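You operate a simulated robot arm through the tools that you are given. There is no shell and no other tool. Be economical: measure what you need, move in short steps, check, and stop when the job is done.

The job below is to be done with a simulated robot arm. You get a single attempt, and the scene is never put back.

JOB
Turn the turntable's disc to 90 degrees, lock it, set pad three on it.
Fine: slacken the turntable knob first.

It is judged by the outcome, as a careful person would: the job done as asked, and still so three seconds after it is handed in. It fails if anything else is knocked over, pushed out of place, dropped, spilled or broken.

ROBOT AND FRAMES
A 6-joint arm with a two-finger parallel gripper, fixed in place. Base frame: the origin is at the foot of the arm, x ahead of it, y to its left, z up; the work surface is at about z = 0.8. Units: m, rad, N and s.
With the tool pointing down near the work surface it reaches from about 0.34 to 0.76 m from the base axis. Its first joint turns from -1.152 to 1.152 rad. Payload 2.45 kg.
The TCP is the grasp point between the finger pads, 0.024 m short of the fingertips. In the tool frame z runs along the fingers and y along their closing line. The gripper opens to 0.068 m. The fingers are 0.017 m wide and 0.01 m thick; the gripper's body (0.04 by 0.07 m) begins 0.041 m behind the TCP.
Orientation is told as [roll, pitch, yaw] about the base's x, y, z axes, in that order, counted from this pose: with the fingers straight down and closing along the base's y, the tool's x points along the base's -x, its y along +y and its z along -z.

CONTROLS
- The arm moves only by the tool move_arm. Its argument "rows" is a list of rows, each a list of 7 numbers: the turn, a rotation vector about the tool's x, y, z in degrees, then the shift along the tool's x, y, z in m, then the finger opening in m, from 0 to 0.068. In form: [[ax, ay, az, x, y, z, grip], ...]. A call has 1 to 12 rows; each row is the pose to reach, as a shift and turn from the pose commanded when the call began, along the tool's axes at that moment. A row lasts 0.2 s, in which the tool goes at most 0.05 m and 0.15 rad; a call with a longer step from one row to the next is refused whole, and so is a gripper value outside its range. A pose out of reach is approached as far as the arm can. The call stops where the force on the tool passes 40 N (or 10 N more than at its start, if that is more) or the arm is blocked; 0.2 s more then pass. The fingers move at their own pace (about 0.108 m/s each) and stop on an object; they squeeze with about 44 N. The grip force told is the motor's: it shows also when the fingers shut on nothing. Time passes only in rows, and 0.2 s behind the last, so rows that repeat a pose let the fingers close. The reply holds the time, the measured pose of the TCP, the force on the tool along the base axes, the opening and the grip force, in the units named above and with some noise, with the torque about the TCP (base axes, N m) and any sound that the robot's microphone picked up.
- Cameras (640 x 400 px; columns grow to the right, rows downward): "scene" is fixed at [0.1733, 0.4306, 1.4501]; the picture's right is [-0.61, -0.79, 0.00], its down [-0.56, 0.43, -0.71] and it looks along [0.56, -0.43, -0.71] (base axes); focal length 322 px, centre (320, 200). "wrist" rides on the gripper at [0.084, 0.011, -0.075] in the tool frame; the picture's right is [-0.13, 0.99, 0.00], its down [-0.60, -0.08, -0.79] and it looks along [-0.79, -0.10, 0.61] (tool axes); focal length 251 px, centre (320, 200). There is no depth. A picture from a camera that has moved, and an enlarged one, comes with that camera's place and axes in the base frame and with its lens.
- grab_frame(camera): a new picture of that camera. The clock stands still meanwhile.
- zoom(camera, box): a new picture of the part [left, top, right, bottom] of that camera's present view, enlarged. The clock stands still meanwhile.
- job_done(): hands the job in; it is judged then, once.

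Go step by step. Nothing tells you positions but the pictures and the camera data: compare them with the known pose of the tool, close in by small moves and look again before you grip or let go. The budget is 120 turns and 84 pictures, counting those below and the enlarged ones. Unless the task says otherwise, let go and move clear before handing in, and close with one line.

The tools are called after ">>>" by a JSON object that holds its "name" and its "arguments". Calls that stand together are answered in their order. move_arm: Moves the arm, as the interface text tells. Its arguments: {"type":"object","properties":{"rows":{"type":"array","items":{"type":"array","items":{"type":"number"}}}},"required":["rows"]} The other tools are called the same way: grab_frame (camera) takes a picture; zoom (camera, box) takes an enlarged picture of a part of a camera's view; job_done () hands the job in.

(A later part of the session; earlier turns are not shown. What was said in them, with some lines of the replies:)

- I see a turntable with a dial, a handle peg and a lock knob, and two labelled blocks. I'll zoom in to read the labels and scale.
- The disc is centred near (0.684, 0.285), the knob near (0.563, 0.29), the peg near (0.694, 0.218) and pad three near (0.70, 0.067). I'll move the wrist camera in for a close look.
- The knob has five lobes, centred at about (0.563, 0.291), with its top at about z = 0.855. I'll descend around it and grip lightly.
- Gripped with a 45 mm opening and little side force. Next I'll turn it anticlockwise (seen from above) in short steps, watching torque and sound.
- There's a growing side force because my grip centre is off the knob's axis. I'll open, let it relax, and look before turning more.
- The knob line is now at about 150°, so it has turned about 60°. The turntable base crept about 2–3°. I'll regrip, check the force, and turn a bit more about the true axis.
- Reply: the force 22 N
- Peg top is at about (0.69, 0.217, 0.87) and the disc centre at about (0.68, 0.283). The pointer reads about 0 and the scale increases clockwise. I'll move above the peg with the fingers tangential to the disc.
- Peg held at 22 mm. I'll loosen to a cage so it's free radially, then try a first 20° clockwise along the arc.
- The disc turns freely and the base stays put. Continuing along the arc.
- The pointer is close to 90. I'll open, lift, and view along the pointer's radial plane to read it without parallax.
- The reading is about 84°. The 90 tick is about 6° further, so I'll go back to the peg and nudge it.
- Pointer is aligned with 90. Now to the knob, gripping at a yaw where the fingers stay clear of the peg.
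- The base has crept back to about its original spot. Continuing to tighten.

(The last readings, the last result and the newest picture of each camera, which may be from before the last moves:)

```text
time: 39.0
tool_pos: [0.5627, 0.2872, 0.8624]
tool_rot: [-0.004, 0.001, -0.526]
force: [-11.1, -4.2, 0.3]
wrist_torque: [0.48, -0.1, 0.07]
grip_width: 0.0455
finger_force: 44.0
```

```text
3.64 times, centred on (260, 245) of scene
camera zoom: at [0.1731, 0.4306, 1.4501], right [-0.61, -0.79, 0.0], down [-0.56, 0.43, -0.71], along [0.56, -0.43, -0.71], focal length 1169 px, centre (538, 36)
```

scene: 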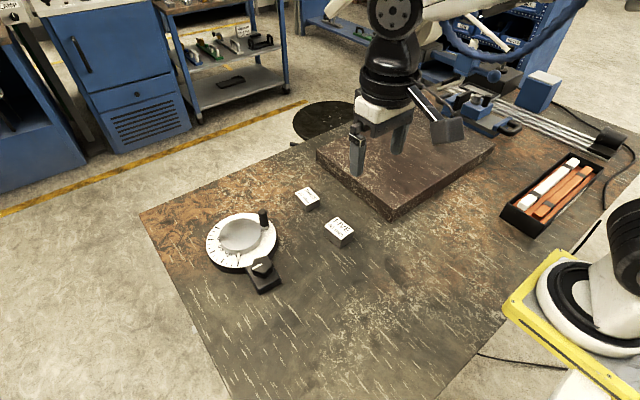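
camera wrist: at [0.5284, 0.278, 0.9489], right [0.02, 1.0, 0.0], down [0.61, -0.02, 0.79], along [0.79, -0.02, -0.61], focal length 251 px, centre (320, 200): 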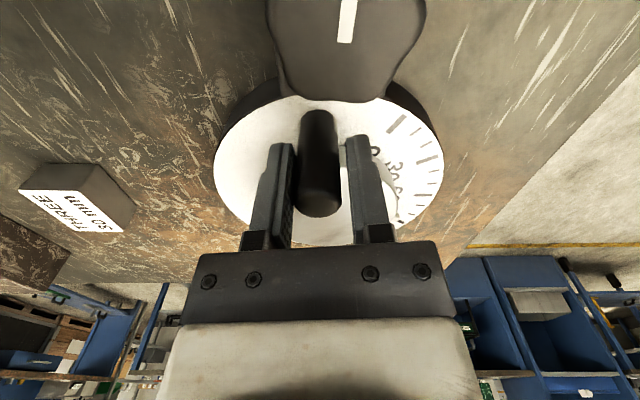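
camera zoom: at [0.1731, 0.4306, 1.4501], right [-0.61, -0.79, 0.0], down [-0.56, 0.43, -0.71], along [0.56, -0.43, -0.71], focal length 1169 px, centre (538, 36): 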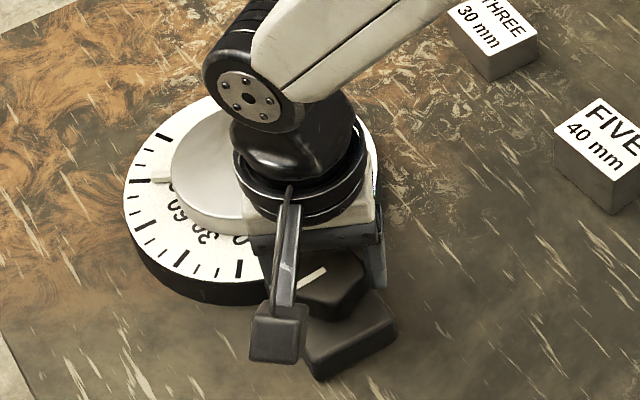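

>>> {"name": "move_arm", "arguments": {"rows": [[0, 0, 0, 0.0008, -0.0009, 0, 0.03], [0, 0, 4, 0.0008, -0.0009, 0, 0.03], [0, 0, 8, 0.0008, -0.0009, 0, 0.03], [0, 0, 12, 0.0008, -0.0009, 0, 0.03]]}}

>>> {"name": "zoom", "arguments": {"camera": "scene", "box": [200, 190, 320, 300]}}

```text
time: 40.0
tool_pos: [0.5632, 0.2879, 0.8622]
tool_rot: [0.0, 0.0, -0.731]
force: [-7.8, 1.6, -0.4]
wrist_torque: [0.22, -0.3, 0.71]
grip_width: 0.0452
finger_force: 43.8
```

```text
3.64 times, centred on (260, 245) of scene
camera zoom: at [0.1733, 0.4308, 1.45], right [-0.61, -0.79, 0.0], down [-0.56, 0.43, -0.71], along [0.56, -0.43, -0.71], focal length 1169 px, centre (538, 36)
```

zoom: 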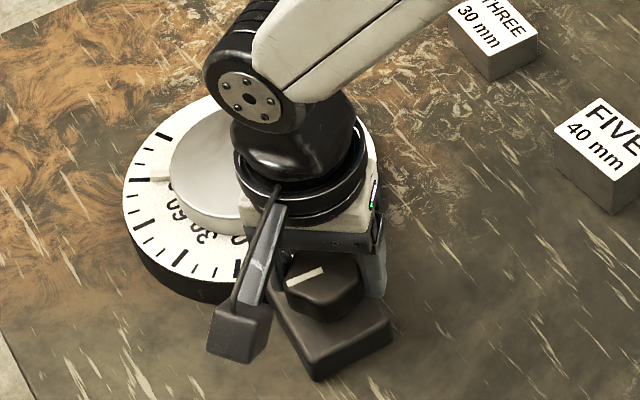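

Torque rose to 0.7 N m, so the knob has come up tight. I'll release it, lift off, and recheck the reading.

>>> {"name": "move_arm", "arguments": {"rows": [[0, 0, 0, 0, 0, 0, 0.06], [0, 0, 0, 0, 0, 0, 0.068], [0, 0, 0, 0, 0, 0, 0.068], [0, 0, 0, 0, 0, -0.035, 0.068], [0, 0, 0, 0, 0, -0.08, 0.068], [0, 0, -8, 0, 0, -0.12, 0.068], [0, 0, -16, 0, 0, -0.138, 0.068], [0, 0, -24, 0, 0, -0.138, 0.068], [0, 0, -32, 0, 0, -0.138, 0.068], [0, 0, -40, 0, 0, -0.138, 0.068], [0, 0, -42, 0, 0, -0.138, 0.068]]}}

>>> {"name": "move_arm", "arguments": {"rows": [[0, 0, -8, -0.012, -0.005, 0, 0.068], [0, 0, -16, -0.024, -0.01, 0, 0.068], [0, 0, -24, -0.036, -0.015, 0, 0.068], [0, 0, -32, -0.048, -0.02, 0, 0.068], [0, 0, -40, -0.06, -0.025, 0, 0.068], [0, 0, -48, -0.072, -0.03, 0, 0.068], [0, 0, -56, -0.084, -0.035, 0, 0.068], [0, 0, -57, -0.096, -0.04, 0, 0.068], [0, 0, -57, -0.096, -0.04, 0, 0.068]]}}

>>> {"name": "grab_frame", "arguments": {"camera": "wrist"}}

>>> {"name": "zoom", "arguments": {"camera": "wrist", "box": [260, 80, 380, 180]}}

>>> {"name": "zoom", "arguments": {"camera": "scene", "box": [200, 190, 320, 300]}}

```text
time: 42.4
tool_pos: [0.5634, 0.2886, 1.0001]
tool_rot: [-0.001, -0.002, 0.003]
force: [-0.1, 0.3, -0.1]
wrist_torque: [-0.01, -0.02, 0.0]
grip_width: 0.0679
finger_force: 0.1
```

```text
time: 44.4
tool_pos: [0.6593, 0.2478, 0.9997]
tool_rot: [0.0, 0.0, 0.997]
force: [0.7, 0.0, -0.6]
wrist_torque: [-0.02, -0.01, -0.01]
grip_width: 0.0678
finger_force: 0.1
```

```text
41 pictures are left
camera wrist: at [0.6043, 0.1836, 1.0759], right [-0.76, 0.65, 0.0], down [0.39, 0.46, 0.79], along [0.51, 0.6, -0.61], focal length 251 px, centre (320, 200)
```

wrist: 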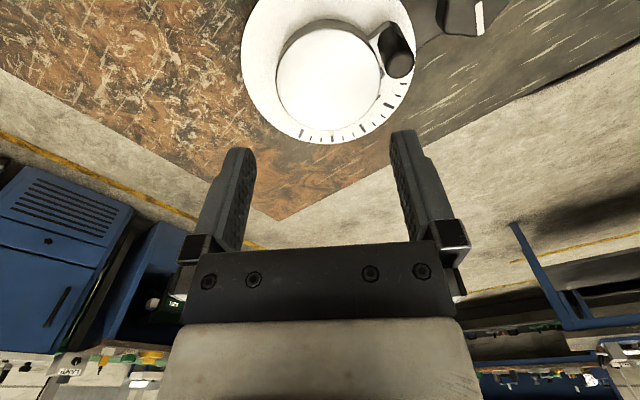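

```text
4.00 times, centred on (320, 130) of wrist
camera zoom: at [0.6043, 0.1836, 1.0759], right [-0.76, 0.65, 0.0], down [0.39, 0.46, 0.79], along [0.51, 0.6, -0.61], focal length 1006 px, centre (320, 480)
```

zoom: 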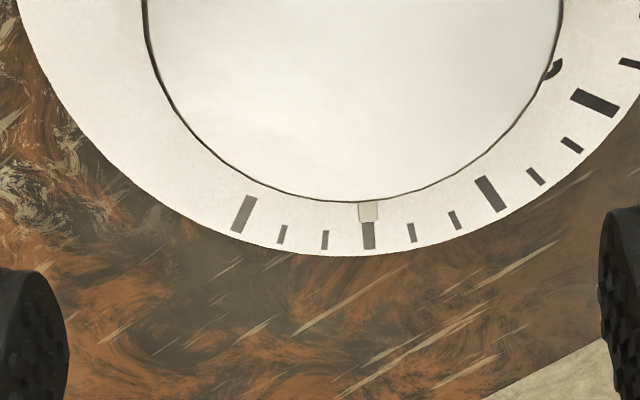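

```text
3.64 times, centred on (260, 245) of scene
camera zoom: at [0.1733, 0.4306, 1.4501], right [-0.61, -0.79, 0.0], down [-0.56, 0.43, -0.71], along [0.56, -0.43, -0.71], focal length 1169 px, centre (538, 36)
```

zoom: 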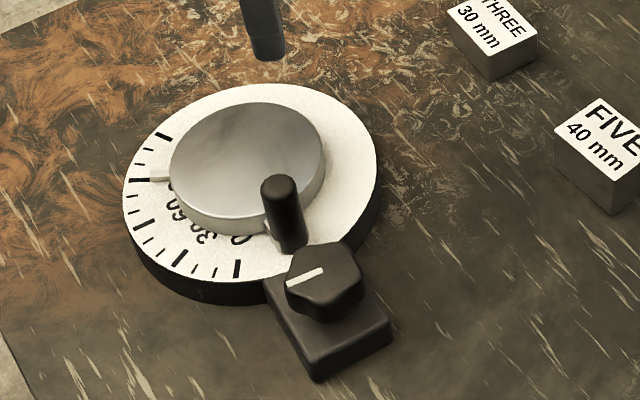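

The disc reads 90 and is locked, with the base about where it started. Next, pad three: I'll move over for a close look.

>>> {"name": "move_arm", "arguments": {"rows": [[0, 0, 8, 0.02, -0.01, 0, 0.068], [0, 0, 16, 0.04, -0.02, 0, 0.068], [0, 0, 24, 0.06, -0.03, 0, 0.068], [0, 0, 32, 0.08, -0.04, 0, 0.068], [0, 0, 40, 0.1, -0.05, 0, 0.068], [0, 0, 48, 0.12, -0.06, 0, 0.068], [0, 0, 56, 0.14, -0.071, 0, 0.068], [0, 0, 57, 0.1597, -0.081, 0, 0.068], [0, 0, 57, 0.1597, -0.081, 0, 0.068]]}}

>>> {"name": "zoom", "arguments": {"camera": "wrist", "box": [220, 20, 420, 180]}}

>>> {"name": "zoom", "arguments": {"camera": "scene", "box": [270, 170, 370, 260]}}

```text
time: 46.4
tool_pos: [0.6395, 0.0684, 1.0019]
tool_rot: [0.0, 0.0, -0.002]
force: [-0.4, 0.3, 0.3]
wrist_torque: [-0.02, 0.0, -0.01]
grip_width: 0.0681
finger_force: 0.0
```

```text
2.50 times, centred on (320, 100) of wrist
camera zoom: at [0.5556, 0.0812, 1.0753], right [0.13, 0.99, 0.0], down [0.6, -0.08, 0.79], along [0.79, -0.1, -0.61], focal length 629 px, centre (320, 450)
```

zoom: 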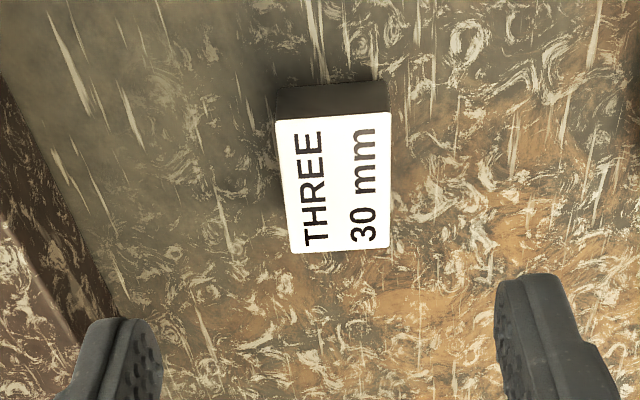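

```text
4.44 times, centred on (320, 215) of scene
camera zoom: at [0.1733, 0.4306, 1.4501], right [-0.61, -0.79, 0.0], down [-0.56, 0.43, -0.71], along [0.56, -0.43, -0.71], focal length 1429 px, centre (320, 133)
```

zoom: 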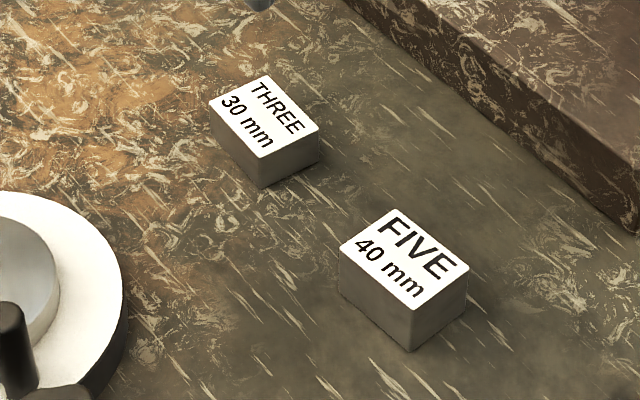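

Pad three is about 44 × 58 × 30 mm, centred at (0.698, 0.070), with its top at z = 0.83 and yaw about −4°. Moving over it.

>>> {"name": "move_arm", "arguments": {"rows": [[0, 0, 2, -0.03, 0.001, 0.03, 0.068], [0, 0, 4, -0.0585, 0.0015, 0.06, 0.068], [0, 0, 4, -0.0585, 0.0015, 0.1, 0.068], [0, 0, 4, -0.0585, 0.0015, 0.125, 0.068], [0, 0, 4, -0.0585, 0.0015, 0.125, 0.068]]}}

>>> {"name": "grab_frame", "arguments": {"camera": "wrist"}}

>>> {"name": "zoom", "arguments": {"camera": "scene", "box": [270, 150, 370, 240]}}

```text
time: 47.6
tool_pos: [0.6977, 0.071, 0.8756]
tool_rot: [0.0, 0.001, -0.07]
force: [0.4, 0.5, 0.0]
wrist_torque: [0.02, -0.01, 0.01]
grip_width: 0.0677
finger_force: 0.1
```

```text
36 pictures are left
camera wrist: at [0.6144, 0.0879, 0.9508], right [0.2, 0.98, 0.0], down [0.6, -0.12, 0.79], along [0.78, -0.16, -0.61], focal length 251 px, centre (320, 200)
```

wrist: 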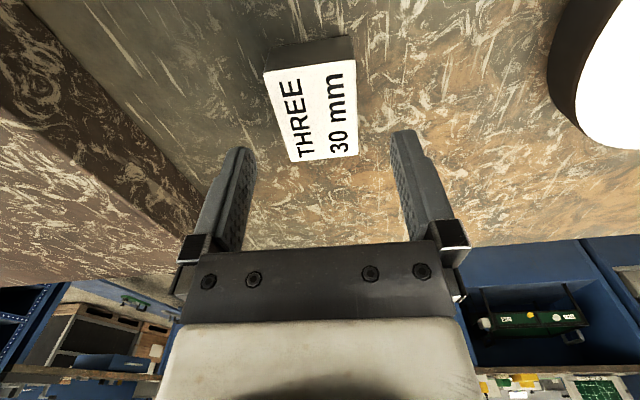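

```text
4.44 times, centred on (320, 195) of scene
camera zoom: at [0.1733, 0.4306, 1.4501], right [-0.61, -0.79, 0.0], down [-0.56, 0.43, -0.71], along [0.56, -0.43, -0.71], focal length 1429 px, centre (320, 222)
```

zoom: 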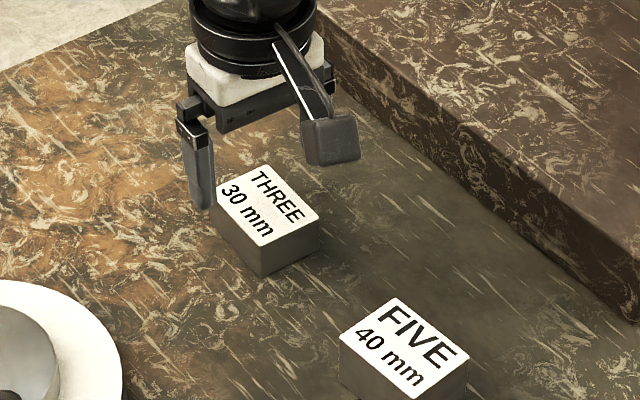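

>>> {"name": "move_arm", "arguments": {"rows": [[0, 0, 0, 0.0045, -0.002, 0.015, 0.068], [0, 0, 0, 0.0045, -0.002, 0.03, 0.068], [0, 0, 0, 0.0045, -0.002, 0.0435, 0.068], [0, 0, 0, 0.0045, -0.002, 0.0435, 0.068]]}}

>>> {"name": "grab_frame", "arguments": {"camera": "wrist"}}

```text
time: 48.6
tool_pos: [0.694, 0.0692, 0.832]
tool_rot: [0.0, -0.001, -0.071]
force: [-0.5, 0.5, -0.8]
wrist_torque: [-0.01, -0.01, -0.04]
grip_width: 0.0679
finger_force: 0.1
```

```text
34 pictures are left
camera wrist: at [0.6103, 0.0867, 0.9073], right [0.2, 0.98, 0.0], down [0.6, -0.12, 0.79], along [0.78, -0.16, -0.61], focal length 251 px, centre (320, 200)
```

wrist: 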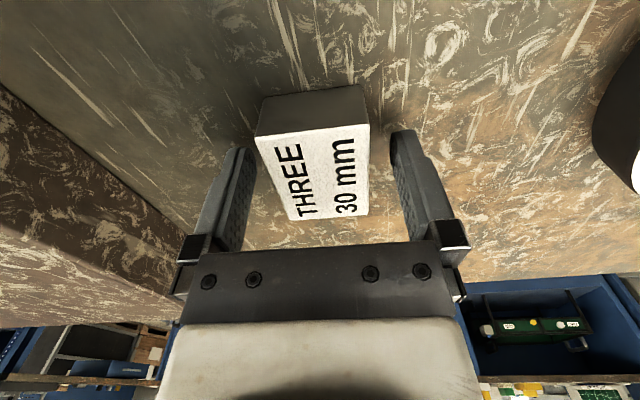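

>>> {"name": "move_arm", "arguments": {"rows": [[0, 0, 0, 0.002, -0.001, 0, 0.055], [0, 0, 0, 0.002, -0.001, 0, 0.04], [0, 0, 0, 0.002, -0.001, 0, 0.035], [0, 0, 0, 0.002, -0.001, 0, 0.035]]}}

>>> {"name": "move_arm", "arguments": {"rows": [[0, 0, 0, 0, 0, -0.02, 0.035], [0, 0, 0, 0, 0, -0.06, 0.035], [0, 0, 0, 0, 0, -0.1, 0.035], [0, 0, 0, 0, 0, -0.1, 0.035]]}}

>>> {"name": "grab_frame", "arguments": {"camera": "scene"}}

>>> {"name": "grab_frame", "arguments": {"camera": "wrist"}}

```text
time: 49.6
tool_pos: [0.6914, 0.068, 0.8329]
tool_rot: [-0.001, -0.003, -0.068]
force: [0.3, 2.0, -0.4]
wrist_torque: [0.05, -0.06, 0.01]
grip_width: 0.0449
finger_force: 43.9
```

```text
time: 50.6
tool_pos: [0.6929, 0.0661, 0.9325]
tool_rot: [0.0, 0.001, -0.07]
force: [0.1, 0.7, -6.8]
wrist_torque: [-0.01, 0.03, -0.03]
grip_width: 0.0451
finger_force: 43.9
```

```text
33 pictures are left
```

scene: 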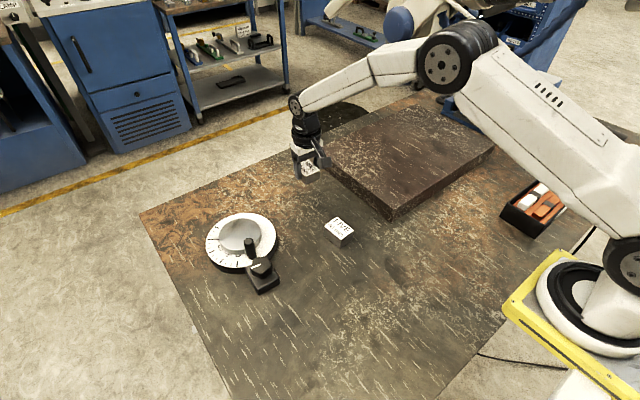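

```text
32 pictures are left
camera wrist: at [0.6093, 0.0852, 1.008], right [0.2, 0.98, 0.0], down [0.6, -0.12, 0.79], along [0.78, -0.16, -0.61], focal length 251 px, centre (320, 200)
```

wrist: 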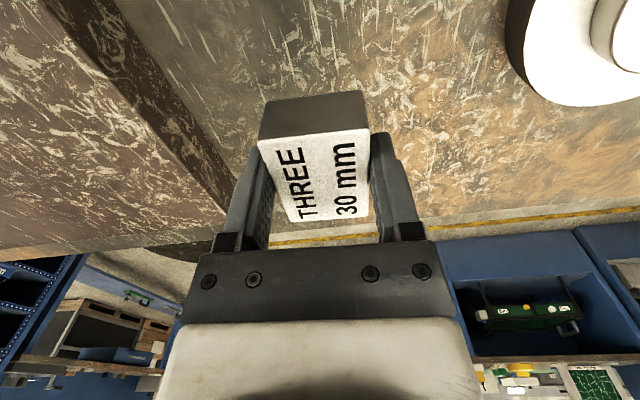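

Pad three is held. Carrying it above the disc centre, about (0.675, 0.283), clear of the peg.

>>> {"name": "move_arm", "arguments": {"rows": [[0, 0, 0, 0, 0.01, -0.02, 0.035], [0, 0, 0, 0.006, 0.045, -0.025, 0.035], [0, 0, 0, 0.012, 0.08, -0.025, 0.035], [0, 0, 0, 0.018, 0.115, -0.025, 0.035], [0, 0, 0, 0.024, 0.15, -0.025, 0.035], [0, 0, 0, 0.03, 0.185, -0.025, 0.035], [0, 0, 0, 0.0331, 0.2152, -0.025, 0.035], [0, 0, 0, 0.0331, 0.2152, -0.025, 0.035]]}}

>>> {"name": "zoom", "arguments": {"camera": "scene", "box": [190, 170, 310, 280]}}

>>> {"name": "grab_frame", "arguments": {"camera": "wrist"}}

```text
time: 52.4
tool_pos: [0.6751, 0.2836, 0.9567]
tool_rot: [-0.001, -0.001, -0.069]
force: [-0.7, -0.1, -6.1]
wrist_torque: [-0.02, 0.03, 0.01]
grip_width: 0.0449
finger_force: 44.1
```

```text
3.64 times, centred on (250, 225) of scene
camera zoom: at [0.1734, 0.4307, 1.4501], right [-0.61, -0.79, 0.0], down [-0.56, 0.43, -0.71], along [0.56, -0.43, -0.71], focal length 1169 px, centre (574, 109)
```

zoom: 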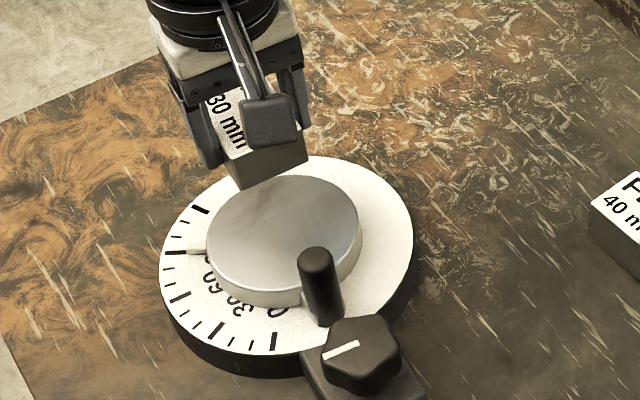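

```text
30 pictures are left
camera wrist: at [0.5917, 0.3023, 1.0325], right [0.2, 0.98, 0.0], down [0.6, -0.12, 0.79], along [0.78, -0.16, -0.61], focal length 251 px, centre (320, 200)
```

wrist: 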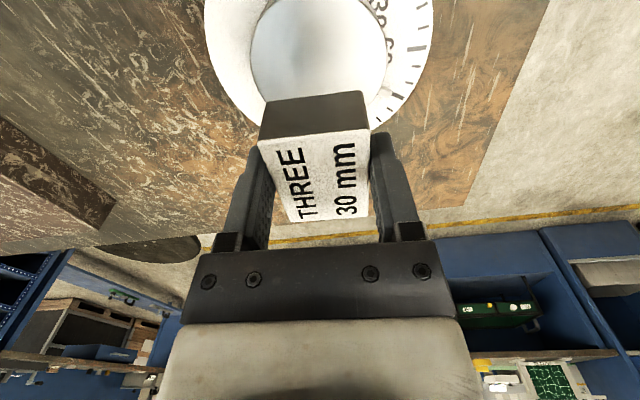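

>>> {"name": "move_arm", "arguments": {"rows": [[0, 0, 0, 0.001, 0.001, 0.03, 0.035], [0, 0, 0, 0.001, 0.001, 0.055, 0.035], [0, 0, 0, 0.001, 0.001, 0.068, 0.035], [0, 0, 0, 0.001, 0.001, 0.068, 0.035]]}}

>>> {"name": "zoom", "arguments": {"camera": "scene", "box": [190, 190, 310, 280]}}

```text
time: 53.4
tool_pos: [0.674, 0.2864, 0.8888]
tool_rot: [0.001, 0.0, -0.07]
force: [0.7, 0.5, -5.8]
wrist_torque: [0.03, 0.07, 0.02]
grip_width: 0.0448
finger_force: 43.8
```

```text
4.44 times, centred on (250, 235) of scene
camera zoom: at [0.1734, 0.4307, 1.4501], right [-0.61, -0.79, 0.0], down [-0.56, 0.43, -0.71], along [0.56, -0.43, -0.71], focal length 1429 px, centre (631, 44)
```

zoom: 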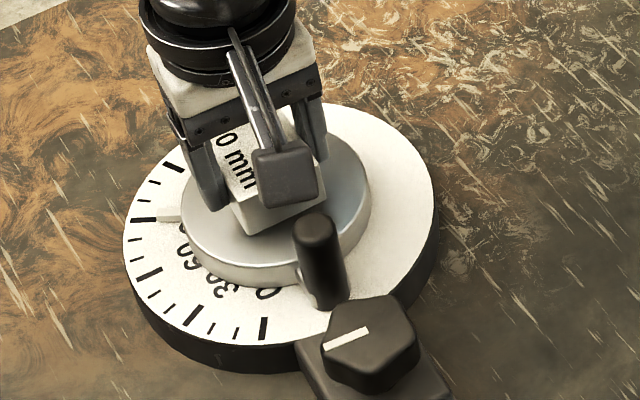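

>>> {"name": "move_arm", "arguments": {"rows": [[0, 0, 0, 0, 0, 0.002, 0.035], [0, 0, 0, 0, 0, 0.004, 0.035], [0, 0, 0, 0, 0, 0.006, 0.035], [0, 0, 0, 0, 0, 0.008, 0.035]]}}

```text
time: 54.4
tool_pos: [0.6734, 0.2873, 0.8806]
tool_rot: [0.001, 0.0, -0.07]
force: [0.1, -0.1, -6.5]
wrist_torque: [0.0, 0.08, -0.04]
grip_width: 0.0453
finger_force: 44.2
```

>>> {"name": "move_arm", "arguments": {"rows": [[0, 0, 0, 0, 0, 0.001, 0.035], [0, 0, 0, 0, 0, 0.002, 0.035], [0, 0, 0, 0, 0, 0.003, 0.035]]}}

```text
time: 55.2
tool_pos: [0.6729, 0.2866, 0.8775]
tool_rot: [-0.001, -0.001, -0.069]
force: [-0.6, -0.4, -3.5]
wrist_torque: [-0.02, -0.03, -0.01]
grip_width: 0.0446
finger_force: 44.2
```

>>> {"name": "move_arm", "arguments": {"rows": [[0, 0, 0, 0, 0, 0.0006, 0.035], [0, 0, 0, 0, 0, 0.0006, 0.035]]}}

>>> {"name": "zoom", "arguments": {"camera": "scene", "box": [190, 190, 310, 280]}}

```text
time: 55.8
tool_pos: [0.6736, 0.2878, 0.878]
tool_rot: [-0.002, -0.001, -0.07]
force: [-2.9, -2.1, 4.8]
wrist_torque: [-0.13, 0.33, 0.05]
grip_width: 0.0447
finger_force: 44.0
```

```text
4.44 times, centred on (250, 235) of scene
camera zoom: at [0.1731, 0.4305, 1.4501], right [-0.61, -0.79, 0.0], down [-0.56, 0.43, -0.71], along [0.56, -0.43, -0.71], focal length 1429 px, centre (631, 44)
```

zoom: 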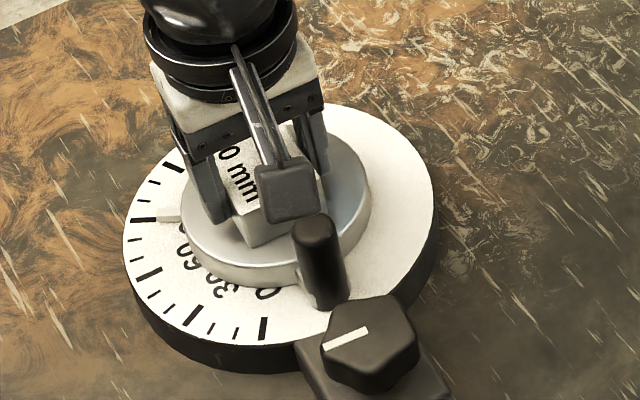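

Contact is felt and the pad rests on the disc. Releasing and lifting straight up.

>>> {"name": "move_arm", "arguments": {"rows": [[0, 0, 0, 0, 0, 0, 0.05], [0, 0, 0, 0, 0, 0, 0.068], [0, 0, 0, 0, 0, 0, 0.068], [0, 0, 0, 0, 0, -0.03, 0.068], [0, 0, 0, 0, 0, -0.07, 0.068], [0, 0, 0, 0, 0, -0.11, 0.068], [0, 0, 0, 0.04, -0.01, -0.12, 0.068], [0, 0, 0, 0.08, -0.03, -0.13, 0.068], [0, 0, 0, 0.12, -0.05, -0.14, 0.068], [0, 0, 0, 0.12, -0.05, -0.14, 0.068]]}}

>>> {"name": "grab_frame", "arguments": {"camera": "wrist"}}

>>> {"name": "zoom", "arguments": {"camera": "scene", "box": [190, 190, 310, 300]}}

>>> {"name": "grab_frame", "arguments": {"camera": "scene"}}

```text
time: 58.0
tool_pos: [0.5511, 0.2449, 1.019]
tool_rot: [0.0, -0.001, -0.069]
force: [0.5, 0.9, -0.1]
wrist_torque: [0.01, 0.04, 0.0]
grip_width: 0.0679
finger_force: 0.1
```

```text
27 pictures are left
camera wrist: at [0.4664, 0.2628, 1.0937], right [0.2, 0.98, 0.0], down [0.6, -0.12, 0.79], along [0.78, -0.16, -0.61], focal length 251 px, centre (320, 200)
```

wrist: 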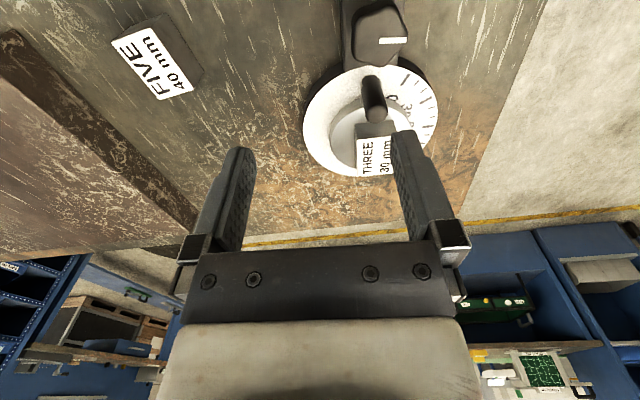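

```text
3.64 times, centred on (250, 245) of scene
camera zoom: at [0.1732, 0.4306, 1.4501], right [-0.61, -0.79, 0.0], down [-0.56, 0.43, -0.71], along [0.56, -0.43, -0.71], focal length 1169 px, centre (574, 36)
```

zoom: 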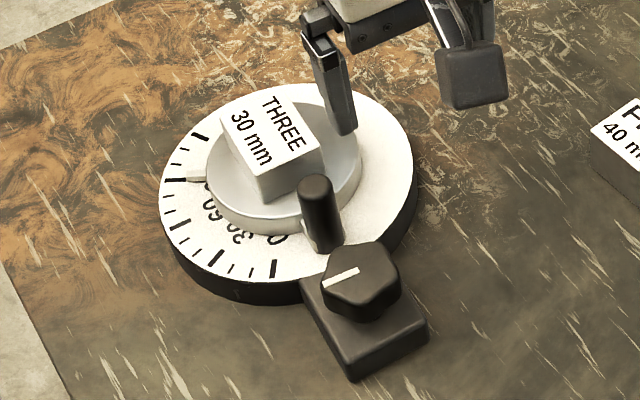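

```text
25 pictures are left
```

scene: 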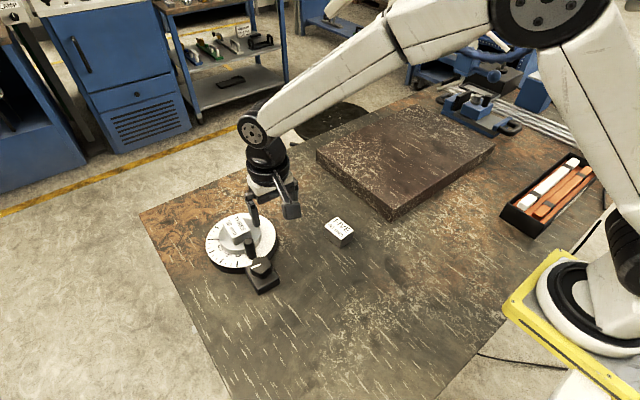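

The pad sits flat on the disc, the pointer is at 90, the knob is tight and the arm is clear, so I'm handing the job in.

>>> {"name": "job_done", "arguments": {}}

```text
The job is handed in.
```

The knob was slackened, the disc turned to 90 degrees and locked again, and pad three now rests on it. I judged the lock by the knob coming up tight, not by pushing the disc. The turntable's base shifted a few millimetres while I turned the knob and ended close to where it started.
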